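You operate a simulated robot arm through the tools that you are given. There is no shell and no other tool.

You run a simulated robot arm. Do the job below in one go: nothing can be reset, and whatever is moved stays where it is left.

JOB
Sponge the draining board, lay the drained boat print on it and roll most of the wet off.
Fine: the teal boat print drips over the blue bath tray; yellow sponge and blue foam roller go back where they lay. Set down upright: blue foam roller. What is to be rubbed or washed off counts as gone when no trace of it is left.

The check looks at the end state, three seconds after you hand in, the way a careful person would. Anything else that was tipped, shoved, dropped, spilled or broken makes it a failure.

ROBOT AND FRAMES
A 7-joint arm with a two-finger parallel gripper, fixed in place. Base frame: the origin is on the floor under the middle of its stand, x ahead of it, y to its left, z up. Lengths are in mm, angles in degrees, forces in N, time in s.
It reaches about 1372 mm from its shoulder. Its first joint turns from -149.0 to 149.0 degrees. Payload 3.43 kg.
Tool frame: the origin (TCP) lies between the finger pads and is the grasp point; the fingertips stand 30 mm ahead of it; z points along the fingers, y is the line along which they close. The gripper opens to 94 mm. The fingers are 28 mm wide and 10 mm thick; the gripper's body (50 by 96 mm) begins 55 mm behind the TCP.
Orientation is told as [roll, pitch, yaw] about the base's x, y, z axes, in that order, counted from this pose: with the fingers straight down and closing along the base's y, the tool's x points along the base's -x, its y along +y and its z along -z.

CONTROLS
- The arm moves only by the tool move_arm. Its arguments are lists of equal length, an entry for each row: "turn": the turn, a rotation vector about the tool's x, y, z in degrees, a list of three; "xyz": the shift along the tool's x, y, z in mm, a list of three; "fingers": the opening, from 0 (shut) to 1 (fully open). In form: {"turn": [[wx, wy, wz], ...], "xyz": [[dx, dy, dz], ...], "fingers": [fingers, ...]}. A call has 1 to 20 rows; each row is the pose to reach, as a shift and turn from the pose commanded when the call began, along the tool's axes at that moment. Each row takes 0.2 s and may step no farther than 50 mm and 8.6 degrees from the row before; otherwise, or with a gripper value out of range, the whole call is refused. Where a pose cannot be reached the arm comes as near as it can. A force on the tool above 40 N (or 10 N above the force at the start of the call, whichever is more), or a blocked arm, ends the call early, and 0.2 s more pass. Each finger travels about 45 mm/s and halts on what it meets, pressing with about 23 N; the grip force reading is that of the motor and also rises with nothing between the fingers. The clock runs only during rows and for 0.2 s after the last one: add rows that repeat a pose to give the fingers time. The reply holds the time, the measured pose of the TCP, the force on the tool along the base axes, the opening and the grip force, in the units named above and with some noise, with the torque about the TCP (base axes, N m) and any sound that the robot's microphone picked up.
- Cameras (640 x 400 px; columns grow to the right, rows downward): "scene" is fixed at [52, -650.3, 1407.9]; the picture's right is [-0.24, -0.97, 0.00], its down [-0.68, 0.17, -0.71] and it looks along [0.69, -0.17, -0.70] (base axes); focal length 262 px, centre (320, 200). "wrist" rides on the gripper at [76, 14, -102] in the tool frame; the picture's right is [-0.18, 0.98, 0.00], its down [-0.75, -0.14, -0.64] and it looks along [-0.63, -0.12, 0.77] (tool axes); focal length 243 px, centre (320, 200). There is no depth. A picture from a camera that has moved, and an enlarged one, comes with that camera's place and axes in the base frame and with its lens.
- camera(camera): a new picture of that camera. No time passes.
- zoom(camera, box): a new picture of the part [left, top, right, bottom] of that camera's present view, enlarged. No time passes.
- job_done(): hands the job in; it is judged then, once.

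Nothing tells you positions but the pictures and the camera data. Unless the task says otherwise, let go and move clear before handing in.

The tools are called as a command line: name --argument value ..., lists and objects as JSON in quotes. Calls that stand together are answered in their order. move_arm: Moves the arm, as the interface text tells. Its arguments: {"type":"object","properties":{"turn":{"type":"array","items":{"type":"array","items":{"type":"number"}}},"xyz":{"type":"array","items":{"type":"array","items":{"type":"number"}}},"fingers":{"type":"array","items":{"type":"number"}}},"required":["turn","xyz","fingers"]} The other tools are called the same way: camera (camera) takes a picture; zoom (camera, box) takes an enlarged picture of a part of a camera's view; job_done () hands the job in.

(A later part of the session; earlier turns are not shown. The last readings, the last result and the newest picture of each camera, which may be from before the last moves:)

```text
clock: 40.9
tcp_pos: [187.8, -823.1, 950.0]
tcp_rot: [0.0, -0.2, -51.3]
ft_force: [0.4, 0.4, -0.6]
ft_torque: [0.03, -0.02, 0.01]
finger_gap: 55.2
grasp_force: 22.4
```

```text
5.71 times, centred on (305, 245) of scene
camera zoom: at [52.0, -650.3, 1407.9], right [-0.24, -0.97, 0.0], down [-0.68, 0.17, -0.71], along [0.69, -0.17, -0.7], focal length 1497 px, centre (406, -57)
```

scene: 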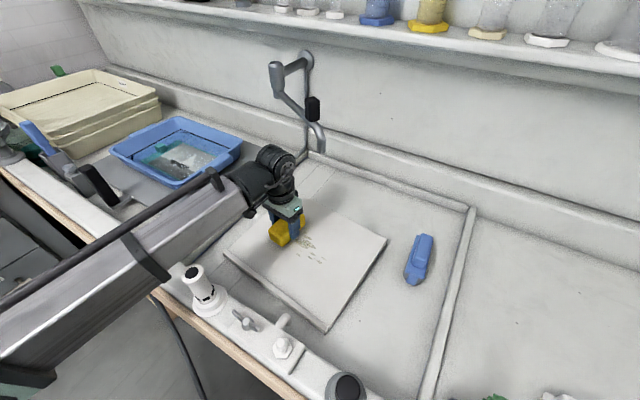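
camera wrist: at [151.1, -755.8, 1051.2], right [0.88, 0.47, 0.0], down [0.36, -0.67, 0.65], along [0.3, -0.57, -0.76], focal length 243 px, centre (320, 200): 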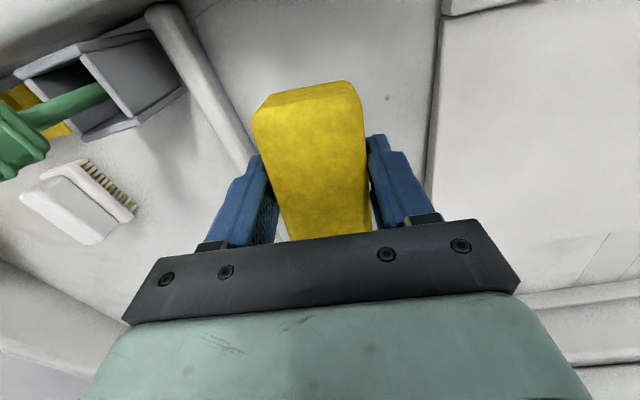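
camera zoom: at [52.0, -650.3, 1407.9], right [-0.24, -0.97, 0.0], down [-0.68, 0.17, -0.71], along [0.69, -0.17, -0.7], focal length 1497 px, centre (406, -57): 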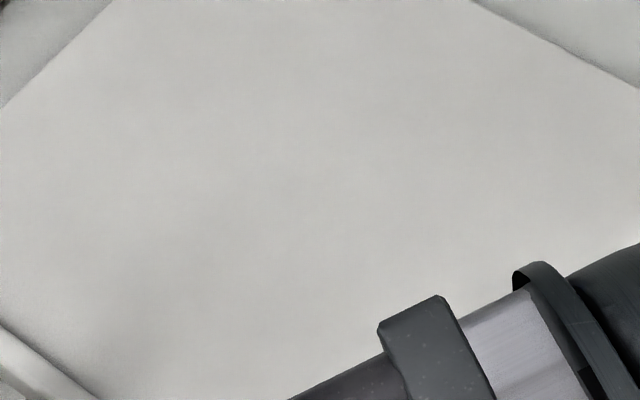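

The board looks clean in the scene view; I'll zoom the wrist view at the part the forearm hides in the scene picture.

zoom --camera "wrist" --box '[430, 20, 640, 240]'

zoom --camera "scene" --box '[280, 220, 330, 270]'

```text
1.82 times, centred on (535, 130) of wrist
camera zoom: at [151.1, -755.8, 1051.2], right [0.88, 0.47, 0.0], down [0.36, -0.67, 0.65], along [0.3, -0.57, -0.76], focal length 441 px, centre (-71, 327)
```

zoom: 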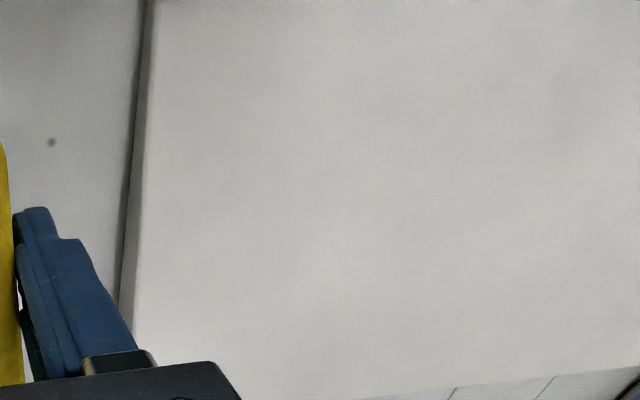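

```text
8.00 times, centred on (305, 245) of scene
camera zoom: at [52.0, -650.3, 1407.9], right [-0.24, -0.97, 0.0], down [-0.68, 0.17, -0.71], along [0.69, -0.17, -0.7], focal length 2096 px, centre (440, -160)
```

zoom: 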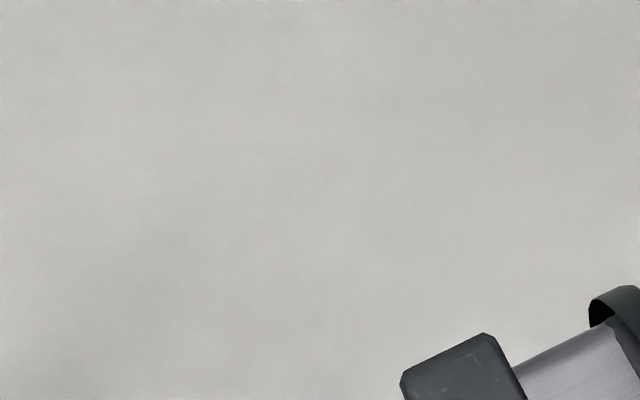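

No trace is visible. For thoroughness I'll make one more set of passes over the stained area before putting the sponge back.

move_arm --turn '[[0, 0, 0], [0, 0, 0], [0, 0, 0], [0, 0, 0], [0, 0, 0], [0, 0, 0], [0, 0, 0], [0, 0, 0], [0, 0, 0], [0, 0, 0]]' --xyz '[[-13, 40, 0], [-26, 80, 0], [-39, 120, 0], [-52, 160, 0], [-62, 195, 0], [-62, 195, 30], [-62, 195, 55], [-62, 195, 68], [-62, 195, 74], [-62, 195, 74]]' --fingers '[0.2, 0.2, 0.2, 0.2, 0.2, 0.2, 0.2, 0.2, 0.2, 0.2]'

move_arm --turn '[[0, 0, 0], [0, 0, 0], [0, 0, 0]]' --xyz '[[0, 0, 1.5], [0, 0, 3], [0, 0, 3]]' --fingers '[0.2, 0.2, 0.2]'

```text
clock: 43.0
tcp_pos: [380.1, -751.4, 874.5]
tcp_rot: [0.1, -0.2, -51.3]
ft_force: [0.7, -0.4, 0.6]
ft_torque: [0.01, 0.05, 0.0]
finger_gap: 55.2
grasp_force: 23.5
```

```text
clock: 43.9
tcp_pos: [379.9, -750.2, 871.3]
tcp_rot: [0.0, -0.2, -51.3]
ft_force: [-0.3, -0.8, -0.3]
ft_torque: [0.0, 0.01, 0.0]
finger_gap: 55.5
grasp_force: 23.1
```

move_arm --turn '[[0, 0, 0], [0, 0, 0], [0, 0, 0]]' --xyz '[[0, 0, 1.5], [0, 0, 3], [0, 0, 3]]' --fingers '[0.2, 0.2, 0.2]'

```text
clock: 44.6
tcp_pos: [380.4, -750.2, 869.6]
tcp_rot: [-0.1, -0.2, -51.4]
ft_force: [0.7, 0.7, -0.3]
ft_torque: [0.0, 0.04, -0.04]
finger_gap: 55.4
grasp_force: 23.0
```

move_arm --turn '[[0, 0, 0], [0, 0, 0], [0, 0, 0]]' --xyz '[[0, 0, 1], [0, 0, 2], [0, 0, 2]]' --fingers '[0.2, 0.2, 0.2]'

zoom --camera "scene" --box '[270, 200, 390, 300]'

```text
clock: 45.5
tcp_pos: [380.2, -749.9, 866.1]
tcp_rot: [0.0, -0.3, -51.3]
ft_force: [0.1, 0.0, -0.6]
ft_torque: [0.02, -0.03, -0.01]
finger_gap: 55.3
grasp_force: 23.3
```

```text
4.00 times, centred on (330, 250) of scene
camera zoom: at [52.0, -650.3, 1407.9], right [-0.24, -0.97, 0.0], down [-0.68, 0.17, -0.71], along [0.69, -0.17, -0.7], focal length 1048 px, centre (280, 0)
```

zoom: 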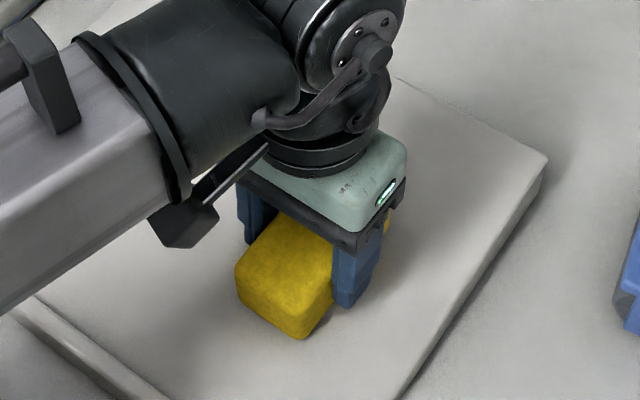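

Still no contact here, and the earlier torques show the sponge touched at its uphill end — the board slopes down toward its lip. I'll lower a little more and read the torque to gauge the slope.

move_arm --turn '[[0, 0, 0], [0, 0, 0], [0, 0, 0]]' --xyz '[[0, 0, 1], [0, 0, 2], [0, 0, 2]]' --fingers '[0.2, 0.2, 0.2]'

zoom --camera "scene" --box '[300, 230, 360, 290]'

```text
clock: 46.2
tcp_pos: [380.6, -750.1, 865.2]
tcp_rot: [0.0, -0.3, -51.4]
ft_force: [-2.0, 0.4, 11.7]
ft_torque: [-0.48, -0.38, -0.07]
finger_gap: 55.4
grasp_force: 23.4
```

```text
6.67 times, centred on (330, 260) of scene
camera zoom: at [52.0, -650.3, 1407.9], right [-0.24, -0.97, 0.0], down [-0.68, 0.17, -0.71], along [0.69, -0.17, -0.7], focal length 1747 px, centre (253, -200)
```

zoom: 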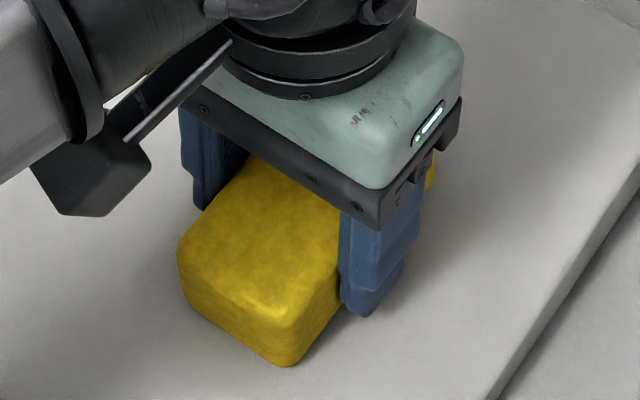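

Contact is at the sponge's uphill end, so the board does slope. I'll lift slightly, tilt the tool to match, and press again to see whether the contact becomes centred.

move_arm --turn '[[0, 0, 0], [0, -7, 0], [0, -7, 0]]' --xyz '[[0, 0, -10], [0, 0, -10], [0, 0, -10]]' --fingers '[0.2, 0.2, 0.2]'

move_arm --turn '[[0, 0, 0], [0, 0, 0], [0, 0, 0], [0, 0, 0]]' --xyz '[[0, 0, 3], [0, 0, 6], [0, 0, 7], [0, 0, 7]]' --fingers '[0.2, 0.2, 0.2, 0.2]'

```text
clock: 47.0
tcp_pos: [380.2, -750.8, 875.5]
tcp_rot: [0.0, -7.3, -51.3]
ft_force: [-0.6, -0.1, 0.3]
ft_torque: [0.0, 0.0, 0.03]
finger_gap: 55.1
grasp_force: 22.8
```

```text
clock: 48.0
tcp_pos: [381.8, -751.4, 868.7]
tcp_rot: [0.0, -7.4, -51.3]
ft_force: [3.1, -1.5, 17.0]
ft_torque: [0.38, 0.28, -0.04]
finger_gap: 55.2
grasp_force: 23.2
```

Now the contact moved to the other end, so the slope is between: about 5°. I'll set a 5° tilt and rub along the stain area again, with two lanes.

move_arm --turn '[[0, 2, 0], [0, 2, 0]]' --xyz '[[0, 0, -1], [0, 0, -1]]' --fingers '[0.2, 0.2]'

move_arm --turn '[[0, 0, 0], [0, 0, 0], [0, 0, 0], [0, 0, 0], [0, 0, 0]]' --xyz '[[0, 15, 0.2], [0, 30, 0.4], [0, 45, 0.7], [0, 60, 0.9], [0, 60, 0.9]]' --fingers '[0.2, 0.2, 0.2, 0.2, 0.2]'

```text
clock: 48.6
tcp_pos: [379.9, -750.3, 869.2]
tcp_rot: [0.0, -5.1, -51.3]
ft_force: [0.3, 0.1, -0.5]
ft_torque: [-0.02, 0.0, 0.02]
finger_gap: 55.4
grasp_force: 23.2
```

```text
clock: 49.9
tcp_pos: [427.3, -713.1, 867.1]
tcp_rot: [-0.1, -5.2, -51.4]
ft_force: [-3.1, 0.1, 9.5]
ft_torque: [0.26, 0.34, 0.09]
finger_gap: 55.5
grasp_force: 23.0
```

Contact is still a bit downhill; the true slope is nearer 3°. I'll adjust and continue rubbing.

move_arm --turn '[[0, 2, 0], [0, 2, 0]]' --xyz '[[0, 0, 0], [0, 0, 0.5]]' --fingers '[0.2, 0.2]'

move_arm --turn '[[0, 0, 0], [0, 0, 0], [0, 0, 0], [0, 0, 0], [0, 0, 0], [0, 0, 0], [0, 0, 0], [0, 0, 0]]' --xyz '[[0, 15, 0.2], [0, 30, 0.4], [0, 45, 0.7], [0, 60, 0.9], [0, 75, 1.1], [0, 90, 1.3], [0, 105, 1.5], [0, 105, 1.5]]' --fingers '[0.2, 0.2, 0.2, 0.2, 0.2, 0.2, 0.2, 0.2]'

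```text
clock: 50.5
tcp_pos: [426.2, -713.0, 867.0]
tcp_rot: [0.0, -3.3, -51.3]
ft_force: [0.5, 0.1, -1.4]
ft_torque: [0.0, 0.05, 0.02]
finger_gap: 55.5
grasp_force: 23.1
```

```text
clock: 52.2
tcp_pos: [508.2, -647.9, 866.0]
tcp_rot: [0.0, -3.1, -51.4]
ft_force: [-3.0, -1.8, 12.4]
ft_torque: [0.35, 0.42, 0.11]
finger_gap: 55.3
grasp_force: 22.9
```

I'll stroke back with the tool near level so the other end of the sponge does the rubbing too.

move_arm --turn '[[0, 3.2, 0], [0, 3.2, 0]]' --xyz '[[0, 0, 0], [0, 0, 0.5]]' --fingers '[0.2, 0.2]'

move_arm --turn '[[0, 0, 0], [0, 0, 0], [0, 0, 0], [0, 0, 0], [0, 0, 0]]' --xyz '[[0, -15, 0.3], [0, -30, 0.3], [0, -45, 0.3], [0, -60, 0.3], [0, -60, 0.3]]' --fingers '[0.2, 0.2, 0.2, 0.2, 0.2]'

camera --camera "wrist"

```text
clock: 52.9
tcp_pos: [508.4, -648.2, 864.7]
tcp_rot: [0.0, -0.2, -51.3]
ft_force: [0.3, -1.4, 9.3]
ft_torque: [-0.52, -0.41, 0.0]
finger_gap: 55.6
grasp_force: 23.3
```

```text
clock: 54.0
tcp_pos: [462.2, -685.1, 865.9]
tcp_rot: [0.1, -0.1, -51.3]
ft_force: [0.8, 0.8, 4.0]
ft_torque: [-0.17, -0.22, 0.15]
finger_gap: 55.2
grasp_force: 22.7
```

```text
taken
camera wrist: at [425.4, -617.9, 967.3], right [0.88, 0.47, 0.0], down [0.36, -0.68, 0.64], along [0.3, -0.57, -0.77], focal length 243 px, centre (320, 200)
```

wrist: 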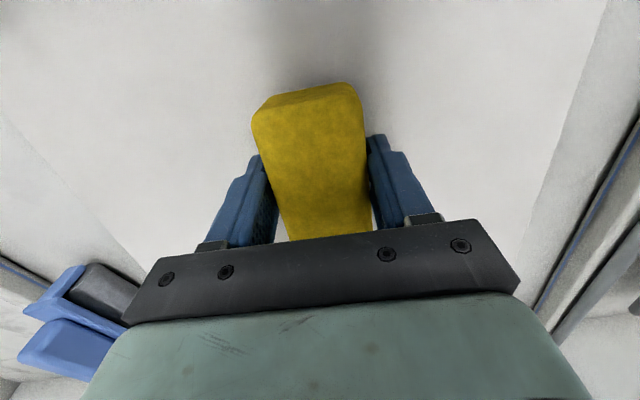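

The board turns out essentially flat (top ≈ 833); the sponge had simply slid ~10 mm up in the grip. The board is clean to the eye, so I'll lift off and inspect it closely on the way back.

move_arm --turn '[[0, 0, 0], [0, 0, 0], [0, 0, 0], [0, 0, 0], [0, 0, 0], [0, 0, 0], [0, 0, 0]]' --xyz '[[0, -15, 0], [0, -30, 0], [0, -45, 0], [0, -60, 0], [0, -80, -10], [0, -100, -40], [0, -100, -80]]' --fingers '[0.2, 0.2, 0.2, 0.2, 0.2, 0.2, 0.2]'

camera --camera "wrist"

zoom --camera "wrist" --box '[360, 0, 600, 150]'

```text
clock: 55.6
tcp_pos: [384.1, -746.9, 945.1]
tcp_rot: [0.0, 0.0, -51.3]
ft_force: [-0.7, 0.3, -1.0]
ft_torque: [-0.01, -0.02, -0.01]
finger_gap: 55.4
grasp_force: 23.2
```

```text
taken
camera wrist: at [347.9, -680.5, 1048.2], right [0.88, 0.47, 0.0], down [0.36, -0.68, 0.64], along [0.3, -0.57, -0.77], focal length 243 px, centre (320, 200)
```

wrist: 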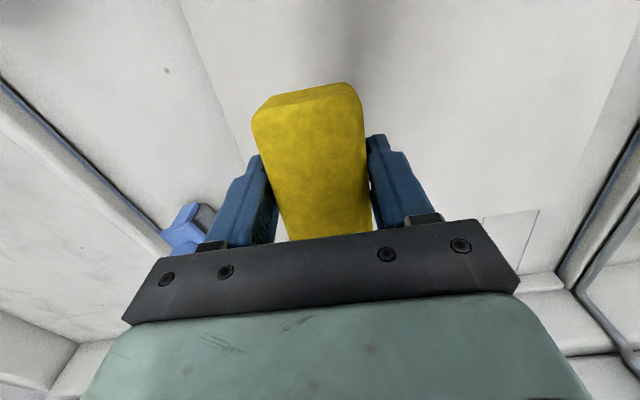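

```text
2.67 times, centred on (480, 75) of wrist
camera zoom: at [347.9, -680.5, 1048.2], right [0.88, 0.47, 0.0], down [0.36, -0.68, 0.64], along [0.3, -0.57, -0.77], focal length 647 px, centre (-107, 533)
```

zoom: 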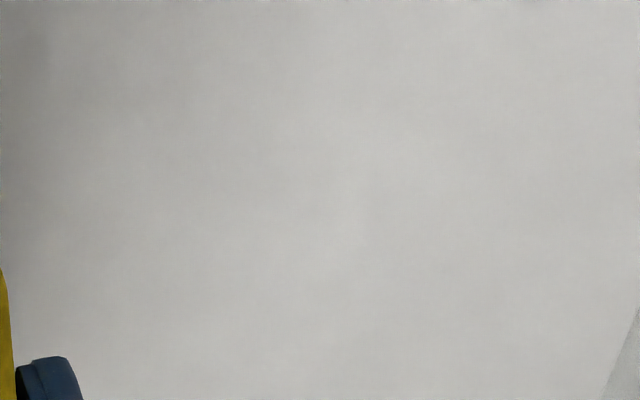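

The board shows no trace of the stain. Now I'll carry the sponge back over its original spot and lower it.

move_arm --turn '[[0, 0, 0], [0, 0, 0], [0, 0, 0], [0, 0, 0], [0, 0, 0], [0, 0, 0], [0, 0, 0], [0, 0, 0], [0, 0, 0], [0, 0, 0]]' --xyz '[[12, -40, 0], [25, -80, 0], [37, -119, 0], [50, -159, 0], [62, -198, 0], [62, -198, 40], [62, -198, 75], [62, -198, 95], [62, -198, 105], [62, -198, 105]]' --fingers '[0.2, 0.2, 0.2, 0.2, 0.2, 0.2, 0.2, 0.2, 0.2, 0.2]'

camera --camera "wrist"

```text
clock: 57.9
tcp_pos: [191.4, -823.2, 840.5]
tcp_rot: [0.0, -0.1, -51.4]
ft_force: [5.0, -4.5, 16.5]
ft_torque: [0.37, 0.26, -0.07]
finger_gap: 55.5
grasp_force: 22.6
```

```text
taken
camera wrist: at [155.4, -755.9, 941.9], right [0.88, 0.47, 0.0], down [0.36, -0.68, 0.64], along [0.3, -0.57, -0.77], focal length 243 px, centre (320, 200)
```

wrist: 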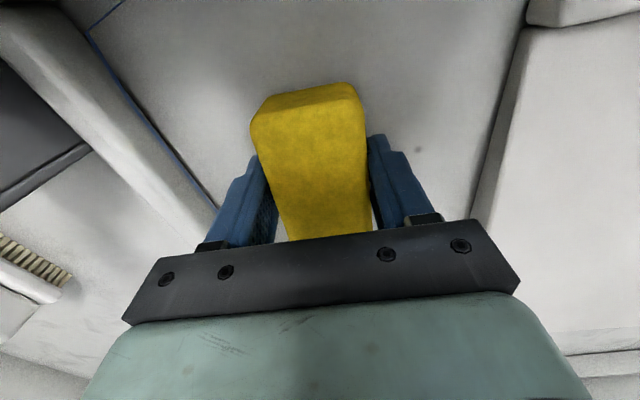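

The sponge's lower end touches the floor here (it had pitched slightly in the grip to match the sloped board). I'll relieve the pressure a touch and release it so it settles flat.

move_arm --turn '[[0, 0, 0], [0, 0, 0]]' --xyz '[[0, 0, -1], [0, 0, -1]]' --fingers '[0.2, 0.2]'

move_arm --turn '[[0, 0, 0], [0, 0, 0], [0, 0, 0], [0, 0, 0], [0, 0, 0], [0, 0, 0]]' --xyz '[[0, 0, 0], [0, 0, 0], [0, 0, 0], [0, 0, 0], [0, 0, 0], [0, 0, 0]]' --fingers '[0.62, 0.66, 0.75, 0.9, 1, 1]'

camera --camera "wrist"

```text
clock: 58.5
tcp_pos: [189.4, -822.7, 839.7]
tcp_rot: [-0.1, 0.0, -51.3]
ft_force: [0.2, 0.8, 0.2]
ft_torque: [0.02, -0.02, -0.01]
finger_gap: 55.4
grasp_force: 22.8
```

```text
clock: 59.9
tcp_pos: [190.9, -822.9, 841.0]
tcp_rot: [0.1, 0.0, -51.2]
ft_force: [-1.5, -0.2, 0.8]
ft_torque: [0.01, 0.0, -0.02]
finger_gap: 93.7
grasp_force: 0.3
```

```text
taken
camera wrist: at [154.4, -756.1, 943.1], right [0.88, 0.47, 0.0], down [0.36, -0.68, 0.64], along [0.3, -0.57, -0.77], focal length 243 px, centre (320, 200)
```

wrist: 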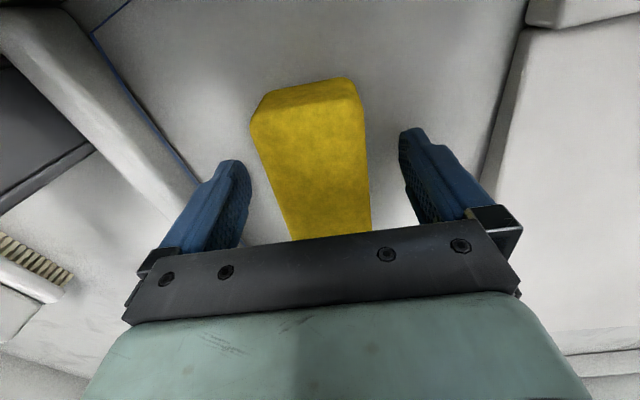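

The sponge is released and flat. I'll lift straight up and compare its spot with the original picture.

move_arm --turn '[[0, 0, 0], [0, 0, 0], [0, 0, 0], [0, 0, 0], [0, 0, 0], [0, 0, 0], [0, 0, 0], [0, 0, 0], [0, 0, 0]]' --xyz '[[0, 0, -15], [0, 0, -40], [0, 0, -80], [0, 0, -110], [-30, 30, -140], [-60, 60, -160], [-90, 90, -160], [-110, 130, -160], [-110, 130, -160]]' --fingers '[1, 1, 1, 1, 1, 1, 1, 1, 1]'

zoom --camera "scene" --box '[340, 280, 440, 380]'

camera --camera "scene"

camera --camera "wrist"

```text
refused: row 5 steps farther than a row can; nothing moved
```

```text
4.00 times, centred on (390, 330) of scene
camera zoom: at [52.0, -650.3, 1407.9], right [-0.24, -0.97, 0.0], down [-0.68, 0.17, -0.71], along [0.69, -0.17, -0.7], focal length 1048 px, centre (40, -320)
```

zoom: 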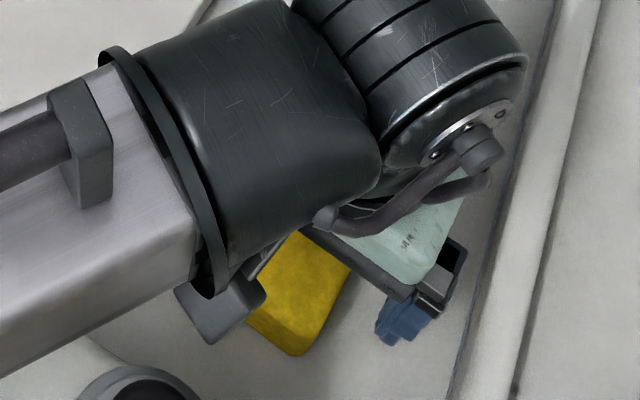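

```text
taken
```

scene: 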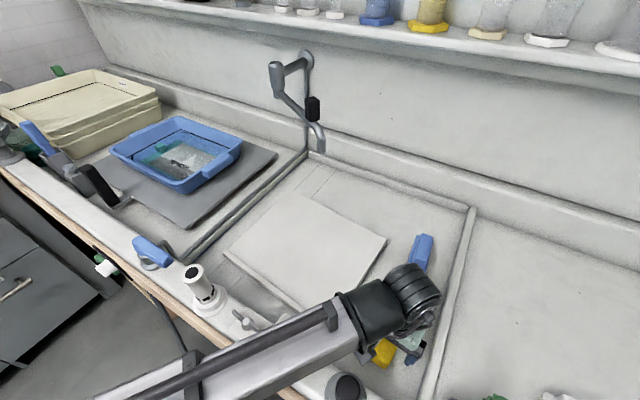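

```text
taken
camera wrist: at [154.4, -756.1, 943.1], right [0.88, 0.47, 0.0], down [0.36, -0.68, 0.64], along [0.3, -0.57, -0.77], focal length 243 px, centre (320, 200)
```

wrist: 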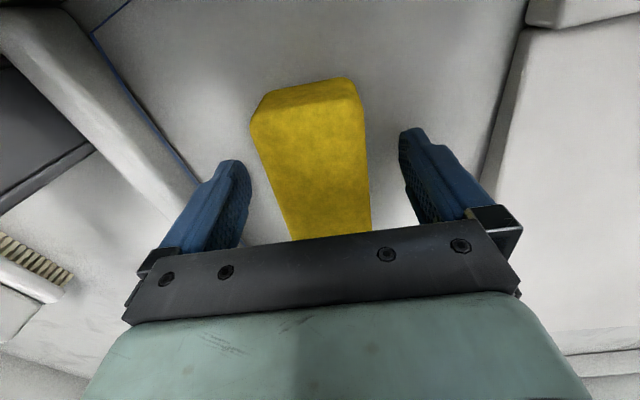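

The scene shows the board clean and the sponge back. I'll rise in smaller steps and travel to above the tray.

move_arm --turn '[[0, 0, 0], [0, 0, 0], [0, 0, 0], [0, 0, 0], [0, 0, 0], [0, 0, 0], [0, 0, 0], [0, 0, 0]]' --xyz '[[0, 0, -15], [0, 0, -45], [0, 0, -90], [0, 0, -135], [0, 0, -180], [0, 0, -225], [0, 0, -260], [0, 0, -260]]' --fingers '[1, 1, 1, 1, 1, 1, 1, 1]'

camera --camera "wrist"

zoom --camera "scene" --box '[340, 280, 440, 380]'

```text
clock: 61.6
tcp_pos: [192.1, -821.3, 1102.1]
tcp_rot: [0.1, 0.0, -51.3]
ft_force: [0.1, 0.1, 0.9]
ft_torque: [0.02, -0.01, 0.0]
finger_gap: 93.8
grasp_force: 0.0
```

```text
taken
camera wrist: at [154.4, -754.2, 1204.7], right [0.88, 0.47, 0.0], down [0.36, -0.68, 0.64], along [0.3, -0.57, -0.77], focal length 243 px, centre (320, 200)
```

wrist: 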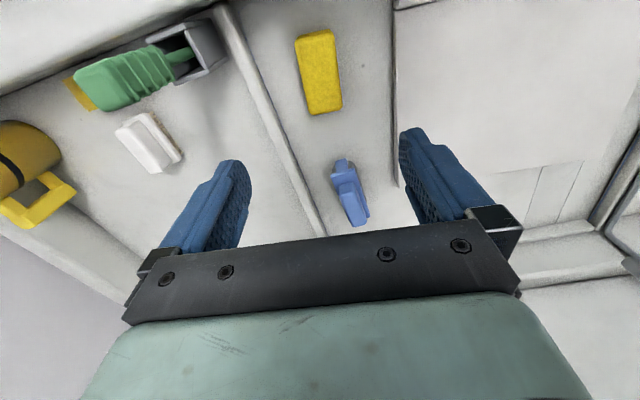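

```text
4.00 times, centred on (390, 330) of scene
camera zoom: at [52.0, -650.3, 1407.9], right [-0.24, -0.97, 0.0], down [-0.68, 0.17, -0.71], along [0.69, -0.17, -0.7], focal length 1048 px, centre (40, -320)
```

zoom: 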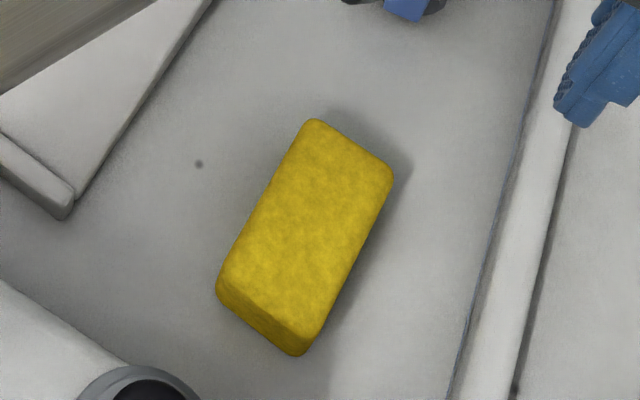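

The sponge is back within a few millimetres of where it lay. Now I'll travel at height to above the tray to look at the print and its tab.

move_arm --turn '[[0, 0, 0], [0, 0, 0], [0, 0, 0], [0, 0, 0], [0, 0, 0], [0, 0, 0], [0, 0, 0], [0, 0, 0], [0, 0, 0], [0, 0, 0], [0, 0, 0], [0, 0, 0], [0, 0, 0], [0, 0, 0], [0, 0, 0], [0, 0, 0], [0, 0, 0], [0, 0, 0], [0, 0, 0], [0, 0, 0]]' --xyz '[[-3, 45, -10], [-6, 90, -20], [-9, 135, -30], [-13, 181, -40], [-16, 226, -48], [-19, 271, -48], [-22, 316, -48], [-25, 361, -48], [-28, 406, -48], [-31, 452, -48], [-34, 497, -48], [-37, 542, -48], [-41, 587, -48], [-44, 632, -48], [-47, 678, -48], [-50, 723, -48], [-53, 768, -48], [-56, 813, -48], [-59, 858, -48], [-59, 858, -48]]' --fingers '[1, 1, 1, 1, 1, 1, 1, 1, 1, 1, 1, 1, 1, 1, 1, 1, 1, 1, 1, 1]'

camera --camera "wrist"

camera --camera "scene"

```text
clock: 62.8
tcp_pos: [365.7, -702.0, 1147.0]
tcp_rot: [-0.3, -0.3, -51.0]
ft_force: [3.8, -1.7, -3.6]
ft_torque: [-0.13, 0.36, -0.21]
finger_gap: 93.9
grasp_force: 0.0
stopped in row 5: the force on the tool passed its limit at 52 N (the readings are from after the stop); the commanded pose is now the measured one
```

```text
taken
camera wrist: at [330.1, -635.4, 1247.7], right [0.88, 0.48, 0.0], down [0.36, -0.67, 0.65], along [0.31, -0.57, -0.76], focal length 243 px, centre (320, 200)
```

wrist: 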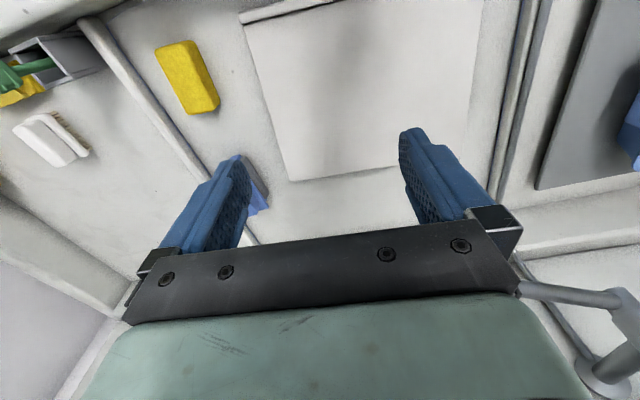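

```text
taken
```

scene: 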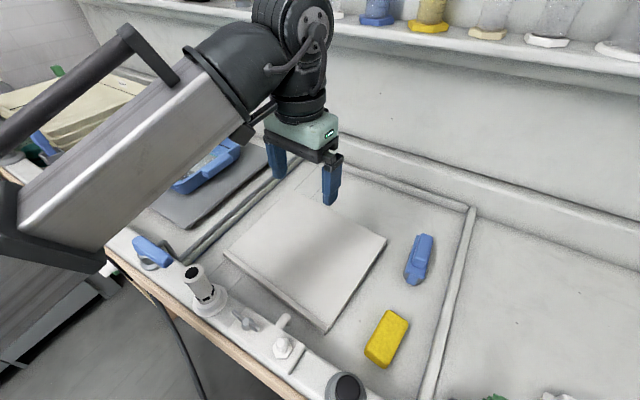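

The call stopped on a force spike with nothing visible near the tool — probably a dynamic jolt. I'll continue more slowly and watch.

move_arm --turn '[[0, 0, 0], [0, 0, 0], [0, 0, 0], [0, 0, 0], [0, 0, 0]]' --xyz '[[0, 0, 0], [-2, 20, 0], [-4, 45, 0], [-6, 70, 0], [-6, 70, 0]]' --fingers '[1, 1, 1, 1, 1]'

camera --camera "scene"

```text
clock: 64.0
tcp_pos: [425.7, -662.5, 1146.6]
tcp_rot: [-0.2, -0.6, -51.0]
ft_force: [-4.6, -13.8, -23.3]
ft_torque: [-0.08, -1.22, 0.7]
finger_gap: 94.0
grasp_force: 0.0
```

```text
taken
```

scene: 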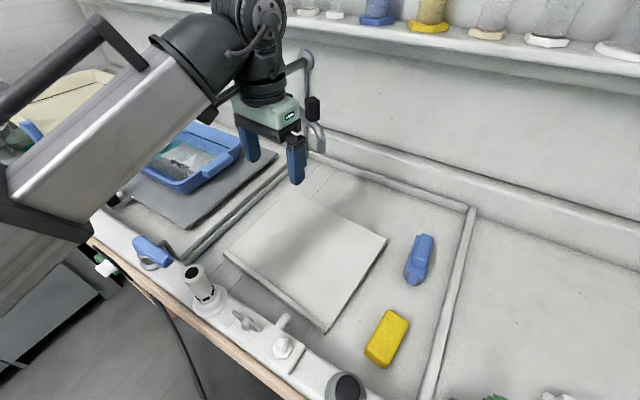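

The persistent force matches the wrist camera touching the forearm (self-contact) in this folded posture. I'll back out downward and turn the wrist so the camera points away from the forearm.

move_arm --turn '[[0, 0, 0], [0, 0, 0], [0, 0, 0], [0, 0, 0], [0, 0, 0]]' --xyz '[[0, -10, 15], [0, -25, 35], [0, -40, 60], [0, -50, 80], [0, -50, 80]]' --fingers '[1, 1, 1, 1, 1]'

```text
clock: 65.2
tcp_pos: [384.3, -694.5, 1066.1]
tcp_rot: [-0.3, -0.4, -51.0]
ft_force: [-0.3, -0.5, 0.0]
ft_torque: [0.01, -0.01, 0.0]
finger_gap: 94.1
grasp_force: 0.1
```

Clear again. I'll travel toward the tray at this lower height in moderate steps.

move_arm --turn '[[0, 0, 0], [0, 0, 0], [0, 0, 0], [0, 0, 0], [0, 0, 0], [0, 0, 0], [0, 0, 0], [0, 0, 0], [0, 0, 0], [0, 0, 0]]' --xyz '[[-3, 35, 0], [-5, 70, 0], [-8, 105, 0], [-10, 140, 0], [-13, 175, 0], [-15, 210, 0], [-18, 245, 0], [-20, 280, 0], [-22, 315, 0], [-22, 315, 0]]' --fingers '[1, 1, 1, 1, 1, 1, 1, 1, 1, 1]'

camera --camera "scene"

```text
clock: 67.4
tcp_pos: [645.6, -513.2, 1063.7]
tcp_rot: [-0.2, -0.4, -50.8]
ft_force: [0.5, 0.4, -0.2]
ft_torque: [0.03, 0.02, 0.01]
finger_gap: 94.2
grasp_force: 0.1
```

```text
taken
```

scene: 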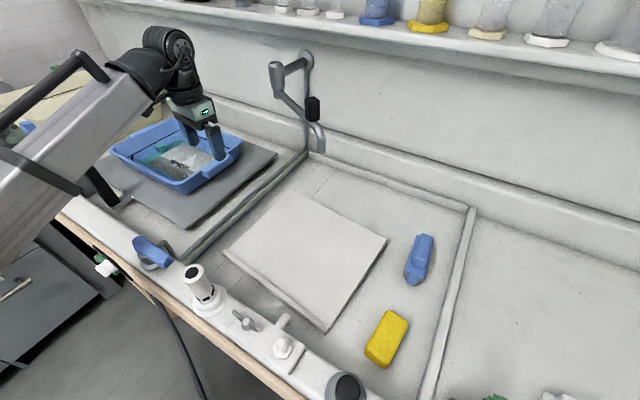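

No contact. Continuing to above the tray.

move_arm --turn '[[0.3, 0.3, 0], [0.3, 0.3, -1], [0.3, 0.3, -2], [0.3, 0.3, -3], [0.3, 0.3, -4], [0.3, 0.3, -5], [0.3, 0.3, -6], [0.3, 0.3, -6], [0.3, 0.3, -6]]' --xyz '[[-3, 40, 0], [-6, 80, 0], [-9, 120, 0], [-12, 160, 0], [-15, 200, 0], [-18, 240, 0], [-20, 280, 0], [-22, 312, 0], [-22, 312, 0]]' --fingers '[1, 1, 1, 1, 1, 1, 1, 1, 1]'

camera --camera "wrist"

camera --camera "scene"

```text
clock: 69.4
tcp_pos: [901.5, -334.0, 1063.7]
tcp_rot: [-0.5, -0.1, -44.8]
ft_force: [0.2, -0.8, -0.5]
ft_torque: [0.01, 0.0, -0.02]
finger_gap: 93.9
grasp_force: 0.0
```

```text
taken
camera wrist: at [858.1, -270.0, 1165.2], right [0.82, 0.57, -0.01], down [0.44, -0.63, 0.64], along [0.36, -0.54, -0.76], focal length 243 px, centre (320, 200)
```

wrist: 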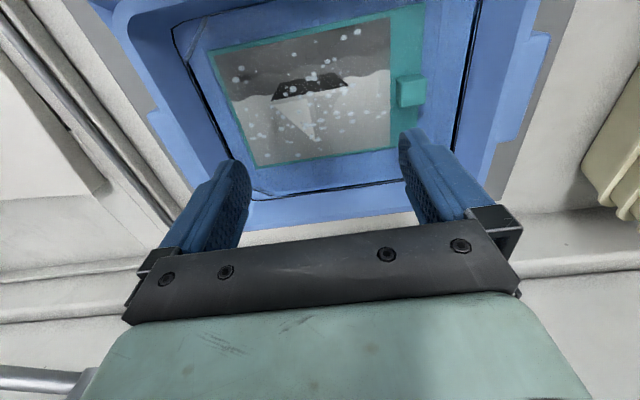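

```text
taken
```

scene: 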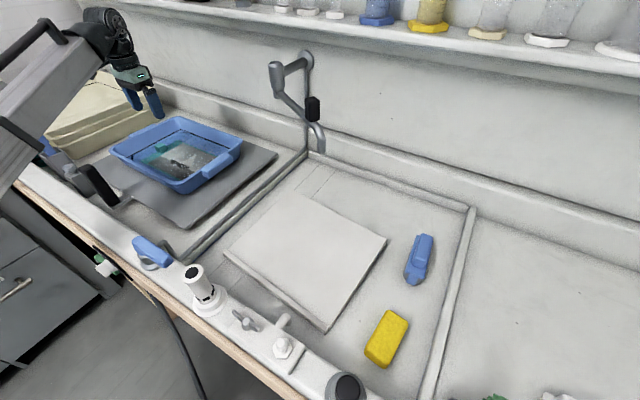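

Now the print, tab and tray are clearly in view. Zooming in on the print and the tab.

zoom --camera "wrist" --box '[110, 0, 560, 220]'

zoom --camera "wrist" --box '[360, 40, 500, 140]'

zoom --camera "scene" --box '[100, 100, 260, 210]'

```text
1.42 times, centred on (335, 110) of wrist
camera zoom: at [858.1, -270.0, 1165.2], right [0.82, 0.57, -0.01], down [0.44, -0.63, 0.64], along [0.36, -0.54, -0.76], focal length 345 px, centre (299, 328)
```

zoom: 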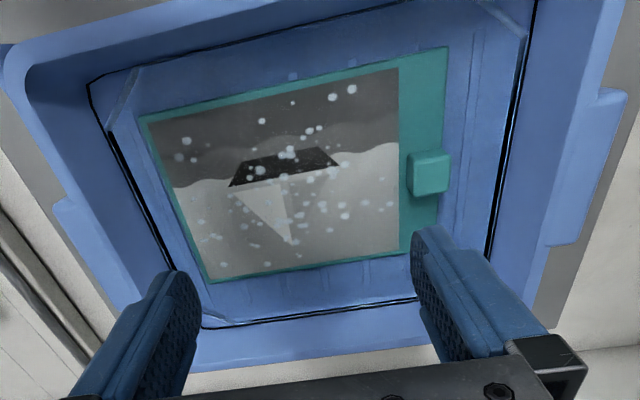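

```text
4.00 times, centred on (430, 90) of wrist
camera zoom: at [858.1, -270.0, 1165.2], right [0.82, 0.57, -0.01], down [0.44, -0.63, 0.64], along [0.36, -0.54, -0.76], focal length 970 px, centre (-120, 640)
```

zoom: 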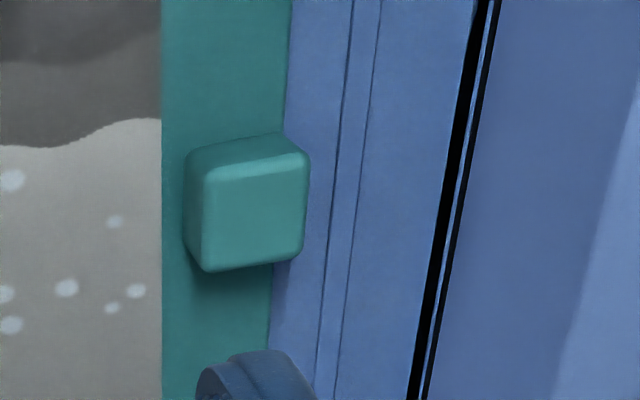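

```text
3.64 times, centred on (180, 155) of scene
camera zoom: at [52.0, -650.3, 1407.9], right [-0.24, -0.97, 0.0], down [-0.68, 0.17, -0.71], along [0.69, -0.17, -0.7], focal length 953 px, centre (829, 364)
```

zoom: 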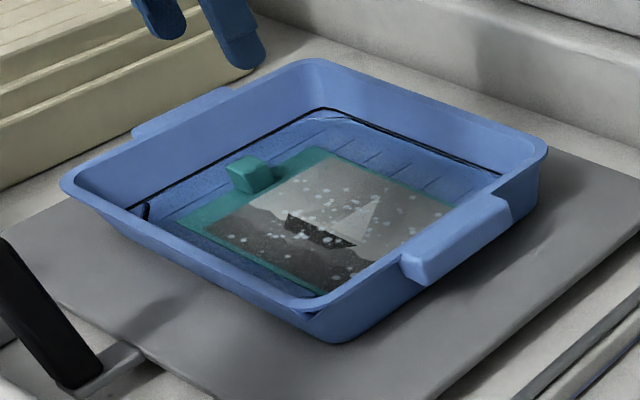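

The tab is a ~27 mm cube, top at z ≈ 879, centred near (991, -281), with the print turned 45° in the tray. I'll go above the tab with the fingers partly open so they fit between tab and tray wall.

move_arm --turn '[[-0.3, 0.4, 0], [-0.3, 0.4, 0], [-0.3, 0.4, 0], [-0.3, 0.4, 0], [-0.3, 0.4, 0], [-0.3, 0.4, 0]]' --xyz '[[-7, 25, 15], [-13, 50, 35], [-20, 75, 60], [-27, 100, 85], [-27, 100, 105], [-27, 100, 105]]' --fingers '[0.9, 0.8, 0.7, 0.62, 0.62, 0.62]'

camera --camera "wrist"

zoom --camera "scene" --box '[100, 80, 260, 210]'

```text
clock: 70.8
tcp_pos: [989.2, -285.4, 958.3]
tcp_rot: [-0.3, 0.3, -44.9]
ft_force: [-0.2, -0.5, -0.9]
ft_torque: [-0.01, 0.03, 0.0]
finger_gap: 58.4
grasp_force: 0.1
```

```text
taken
camera wrist: at [946.5, -222.6, 1060.0], right [0.82, 0.57, -0.01], down [0.44, -0.63, 0.64], along [0.36, -0.53, -0.77], focal length 243 px, centre (320, 200)
```

wrist: 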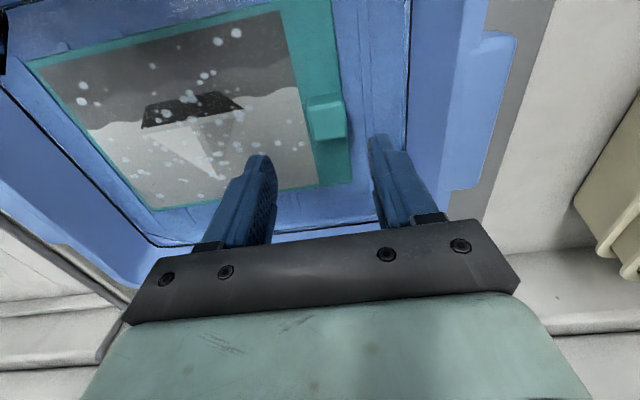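

```text
3.08 times, centred on (180, 145) of scene
camera zoom: at [52.0, -650.3, 1407.9], right [-0.24, -0.97, 0.0], down [-0.68, 0.17, -0.71], along [0.69, -0.17, -0.7], focal length 806 px, centre (751, 369)
```

zoom: 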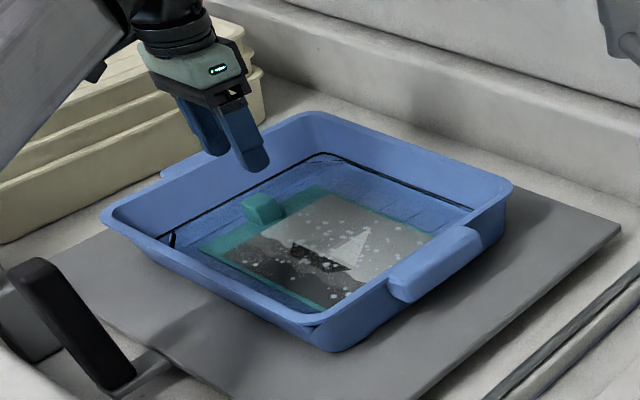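

zoom --camera "wrist" --box '[260, 60, 420, 160]'

```text
4.00 times, centred on (340, 110) of wrist
camera zoom: at [946.5, -222.6, 1060.0], right [0.82, 0.57, -0.01], down [0.44, -0.63, 0.64], along [0.36, -0.53, -0.77], focal length 970 px, centre (240, 560)
```

zoom: 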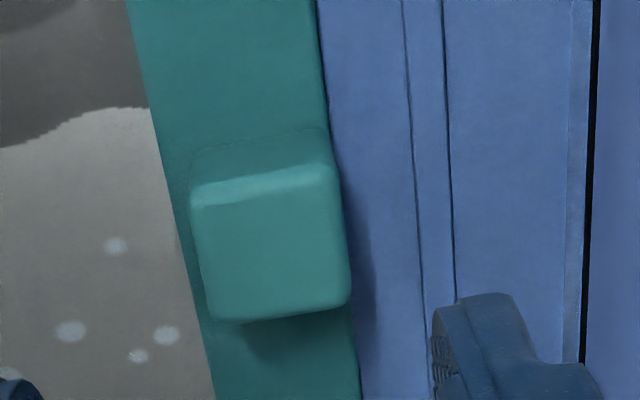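

The gripper is aligned with the tab to within a degree, offset (2.3, 5.9) mm. I'll shift and descend so the fingertips end just above the print surface.

move_arm --turn '[[0, 0, 0], [0, 0, 0], [0, 0, 0], [0, 0, 0], [0, 0, 0], [0, 0, 0]]' --xyz '[[2.3, 5.9, 10], [2.3, 5.9, 30], [2.3, 5.9, 45], [2.3, 5.9, 56], [2.3, 5.9, 62], [2.3, 5.9, 62]]' --fingers '[0.62, 0.62, 0.62, 0.62, 0.62, 0.62]'

camera --camera "wrist"

zoom --camera "scene" --box '[130, 110, 210, 170]'

```text
clock: 72.2
tcp_pos: [992.4, -277.4, 895.3]
tcp_rot: [-0.2, 0.3, -44.9]
ft_force: [-0.5, -0.1, -0.3]
ft_torque: [0.02, -0.04, 0.03]
finger_gap: 58.4
grasp_force: 0.1
```

```text
taken
camera wrist: at [949.6, -215.5, 999.2], right [0.82, 0.57, -0.01], down [0.44, -0.63, 0.64], along [0.36, -0.53, -0.77], focal length 243 px, centre (320, 200)
```

wrist: 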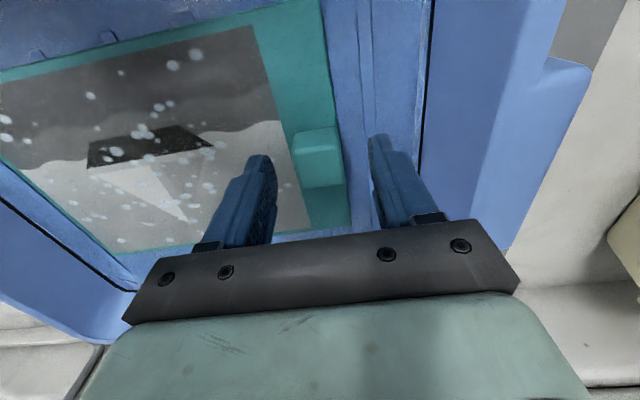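

```text
6.67 times, centred on (170, 140) of scene
camera zoom: at [52.0, -650.3, 1407.9], right [-0.24, -0.97, 0.0], down [-0.68, 0.17, -0.71], along [0.69, -0.17, -0.7], focal length 1747 px, centre (1320, 600)
```

zoom: 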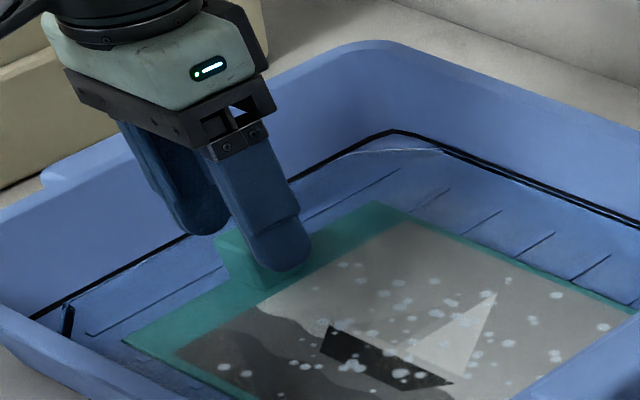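

zoom --camera "wrist" --box '[240, 100, 400, 220]'

```text
3.33 times, centred on (320, 160) of wrist
camera zoom: at [949.6, -215.5, 999.2], right [0.82, 0.57, -0.01], down [0.44, -0.63, 0.64], along [0.36, -0.53, -0.77], focal length 809 px, centre (320, 333)
```

zoom: 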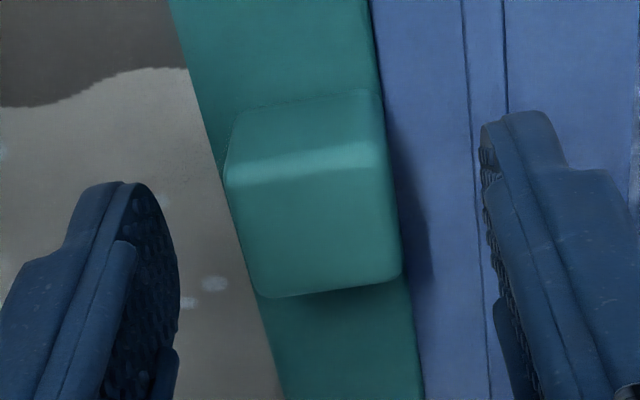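

Well centred. Lowering another 7 mm, then closing on the tab.

move_arm --turn '[[0, 0, 0], [0, 0, 0], [0, 0, 0], [0, 0, 0]]' --xyz '[[1, -0.5, 3], [1, -0.5, 5], [1, -0.5, 7], [1, -0.5, 7]]' --fingers '[0.62, 0.62, 0.62, 0.62]'

zoom --camera "scene" --box '[130, 110, 210, 170]'

zoom --camera "wrist" --box '[240, 100, 400, 220]'

```text
clock: 73.2
tcp_pos: [990.6, -277.4, 889.3]
tcp_rot: [-0.3, 0.3, -44.9]
ft_force: [-1.5, 0.1, 0.1]
ft_torque: [0.01, -0.03, 0.01]
finger_gap: 58.3
grasp_force: 0.0
```

```text
6.67 times, centred on (170, 140) of scene
camera zoom: at [52.0, -650.3, 1407.9], right [-0.24, -0.97, 0.0], down [-0.68, 0.17, -0.71], along [0.69, -0.17, -0.7], focal length 1747 px, centre (1320, 600)
```

zoom: 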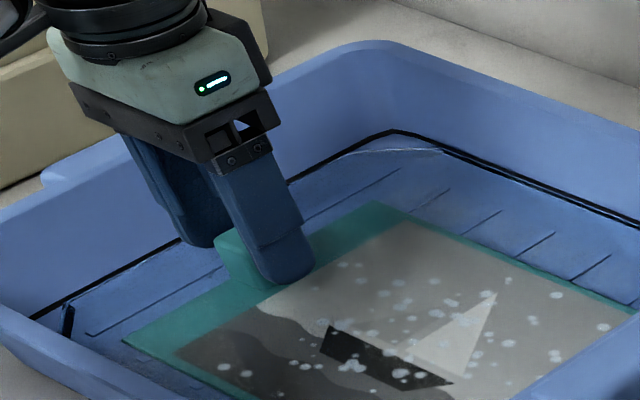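

```text
3.33 times, centred on (320, 160) of wrist
camera zoom: at [948.0, -215.0, 992.2], right [0.82, 0.57, -0.01], down [0.44, -0.63, 0.64], along [0.36, -0.53, -0.77], focal length 809 px, centre (320, 333)
```

zoom: 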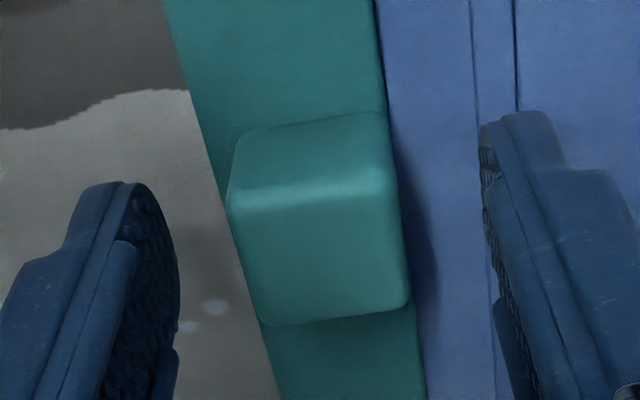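

Fingertips are near the tab's base level. Closing on the tab.

move_arm --turn '[[0, 0, 0], [0, 0, 0], [0, 0, 0], [0, 0, 0], [0, 0, 0], [0, 0, 0], [0, 0, 0]]' --xyz '[[0, 0, 1], [0, 0, 1], [0, 0, 1], [0, 0, 1], [0, 0, 1], [0, 0, 1], [0, 0, 1]]' --fingers '[0.5, 0.4, 0.3, 0.2, 0.1, 0, 0]'

camera --camera "wrist"

zoom --camera "scene" --box '[100, 90, 260, 210]'

```text
clock: 74.8
tcp_pos: [990.9, -276.7, 888.1]
tcp_rot: [-0.3, 0.2, -44.9]
ft_force: [-0.2, 0.2, -0.9]
ft_torque: [0.03, -0.08, -0.04]
finger_gap: 29.2
grasp_force: 23.2
```

```text
taken
camera wrist: at [947.7, -214.7, 991.1], right [0.82, 0.57, -0.01], down [0.44, -0.63, 0.64], along [0.36, -0.53, -0.77], focal length 243 px, centre (320, 200)
```

wrist: 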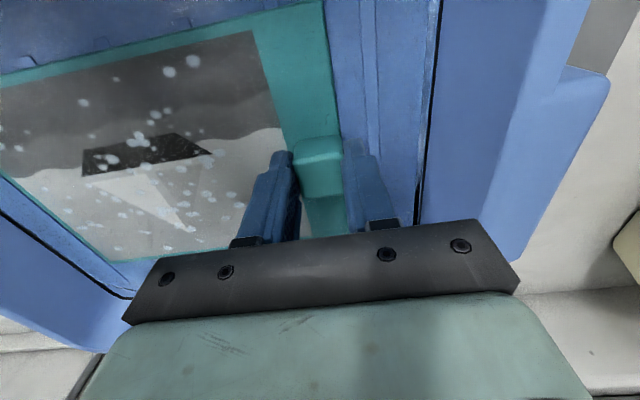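

```text
3.33 times, centred on (180, 150) of scene
camera zoom: at [52.0, -650.3, 1407.9], right [-0.24, -0.97, 0.0], down [-0.68, 0.17, -0.71], along [0.69, -0.17, -0.7], focal length 873 px, centre (787, 367)
```

zoom: 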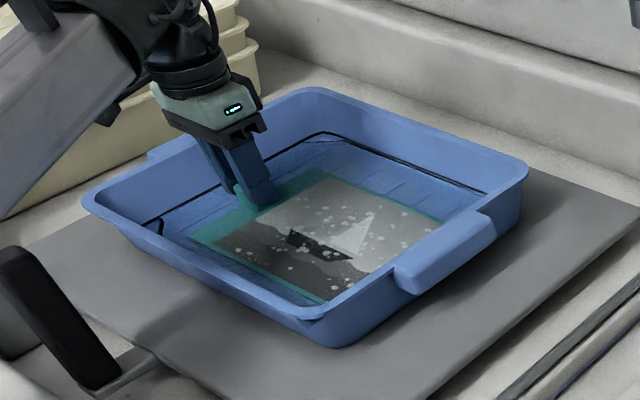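

The tab is gripped (29 mm). Lifting slowly straight up to check the hold.

move_arm --turn '[[0, 0, 0], [0, 0, 0], [0, 0, 0], [0, 0, 0], [0, 0, 0], [0, 0, 0]]' --xyz '[[0, 0, -5], [0, 0, -12], [0, 0, -20], [0, 0, -30], [0, 0, -40], [0, 0, -40]]' --fingers '[0, 0, 0, 0, 0, 0]'

zoom --camera "scene" --box '[100, 90, 260, 210]'

camera --camera "wrist"

```text
clock: 76.2
tcp_pos: [990.6, -278.1, 927.9]
tcp_rot: [-0.3, 0.3, -44.9]
ft_force: [0.4, -0.6, -0.7]
ft_torque: [0.06, -0.03, -0.01]
finger_gap: 29.0
grasp_force: 23.1
```

```text
3.33 times, centred on (180, 150) of scene
camera zoom: at [52.0, -650.3, 1407.9], right [-0.24, -0.97, 0.0], down [-0.68, 0.17, -0.71], along [0.69, -0.17, -0.7], focal length 873 px, centre (787, 367)
```

zoom: 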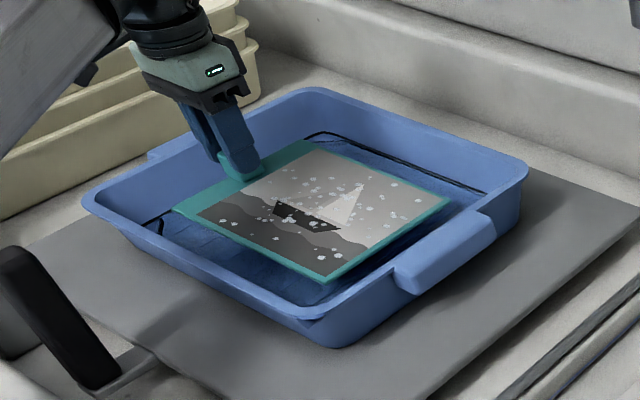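

```text
taken
camera wrist: at [948.1, -215.1, 1031.5], right [0.82, 0.57, -0.01], down [0.44, -0.63, 0.64], along [0.36, -0.53, -0.77], focal length 243 px, centre (320, 200)
```

wrist: 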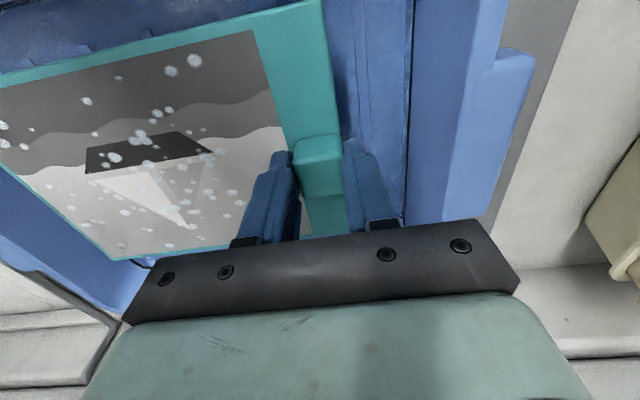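

The print is held level and firmly. I'll raise it and tilt the free end down over the tray so the water runs off into the bath.

move_arm --turn '[[0, 0, 0], [0, 0, 0], [0, 0, 0], [-8, 0, 0], [-16, 0, 0], [-24, 0, 0], [-32, 0, 0], [-40, 0, 0], [-40, 0, 0]]' --xyz '[[0, 0, -30], [0, 0, -60], [0, 0, -90], [0, 0, -105], [0, 0, -120], [0, 0, -135], [0, 0, -145], [0, 0, -150], [0, 0, -150]]' --fingers '[0, 0, 0, 0, 0, 0, 0, 0, 0]'

camera --camera "scene"

zoom --camera "scene" --box '[90, 60, 270, 210]'

```text
clock: 78.2
tcp_pos: [993.6, -277.7, 1079.9]
tcp_rot: [40.0, 0.3, -45.0]
ft_force: [0.4, -0.1, -0.3]
ft_torque: [0.04, -0.05, 0.01]
finger_gap: 29.1
grasp_force: 23.7
```

```text
taken
```

scene: 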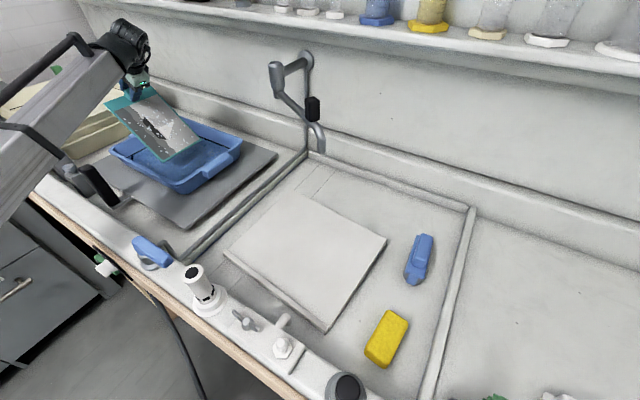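

```text
2.67 times, centred on (180, 135) of scene
camera zoom: at [52.0, -650.3, 1407.9], right [-0.24, -0.97, 0.0], down [-0.68, 0.17, -0.71], along [0.69, -0.17, -0.7], focal length 699 px, centre (693, 373)
```

zoom: 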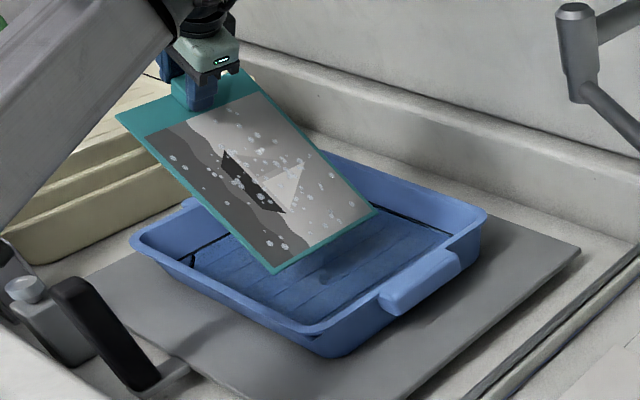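

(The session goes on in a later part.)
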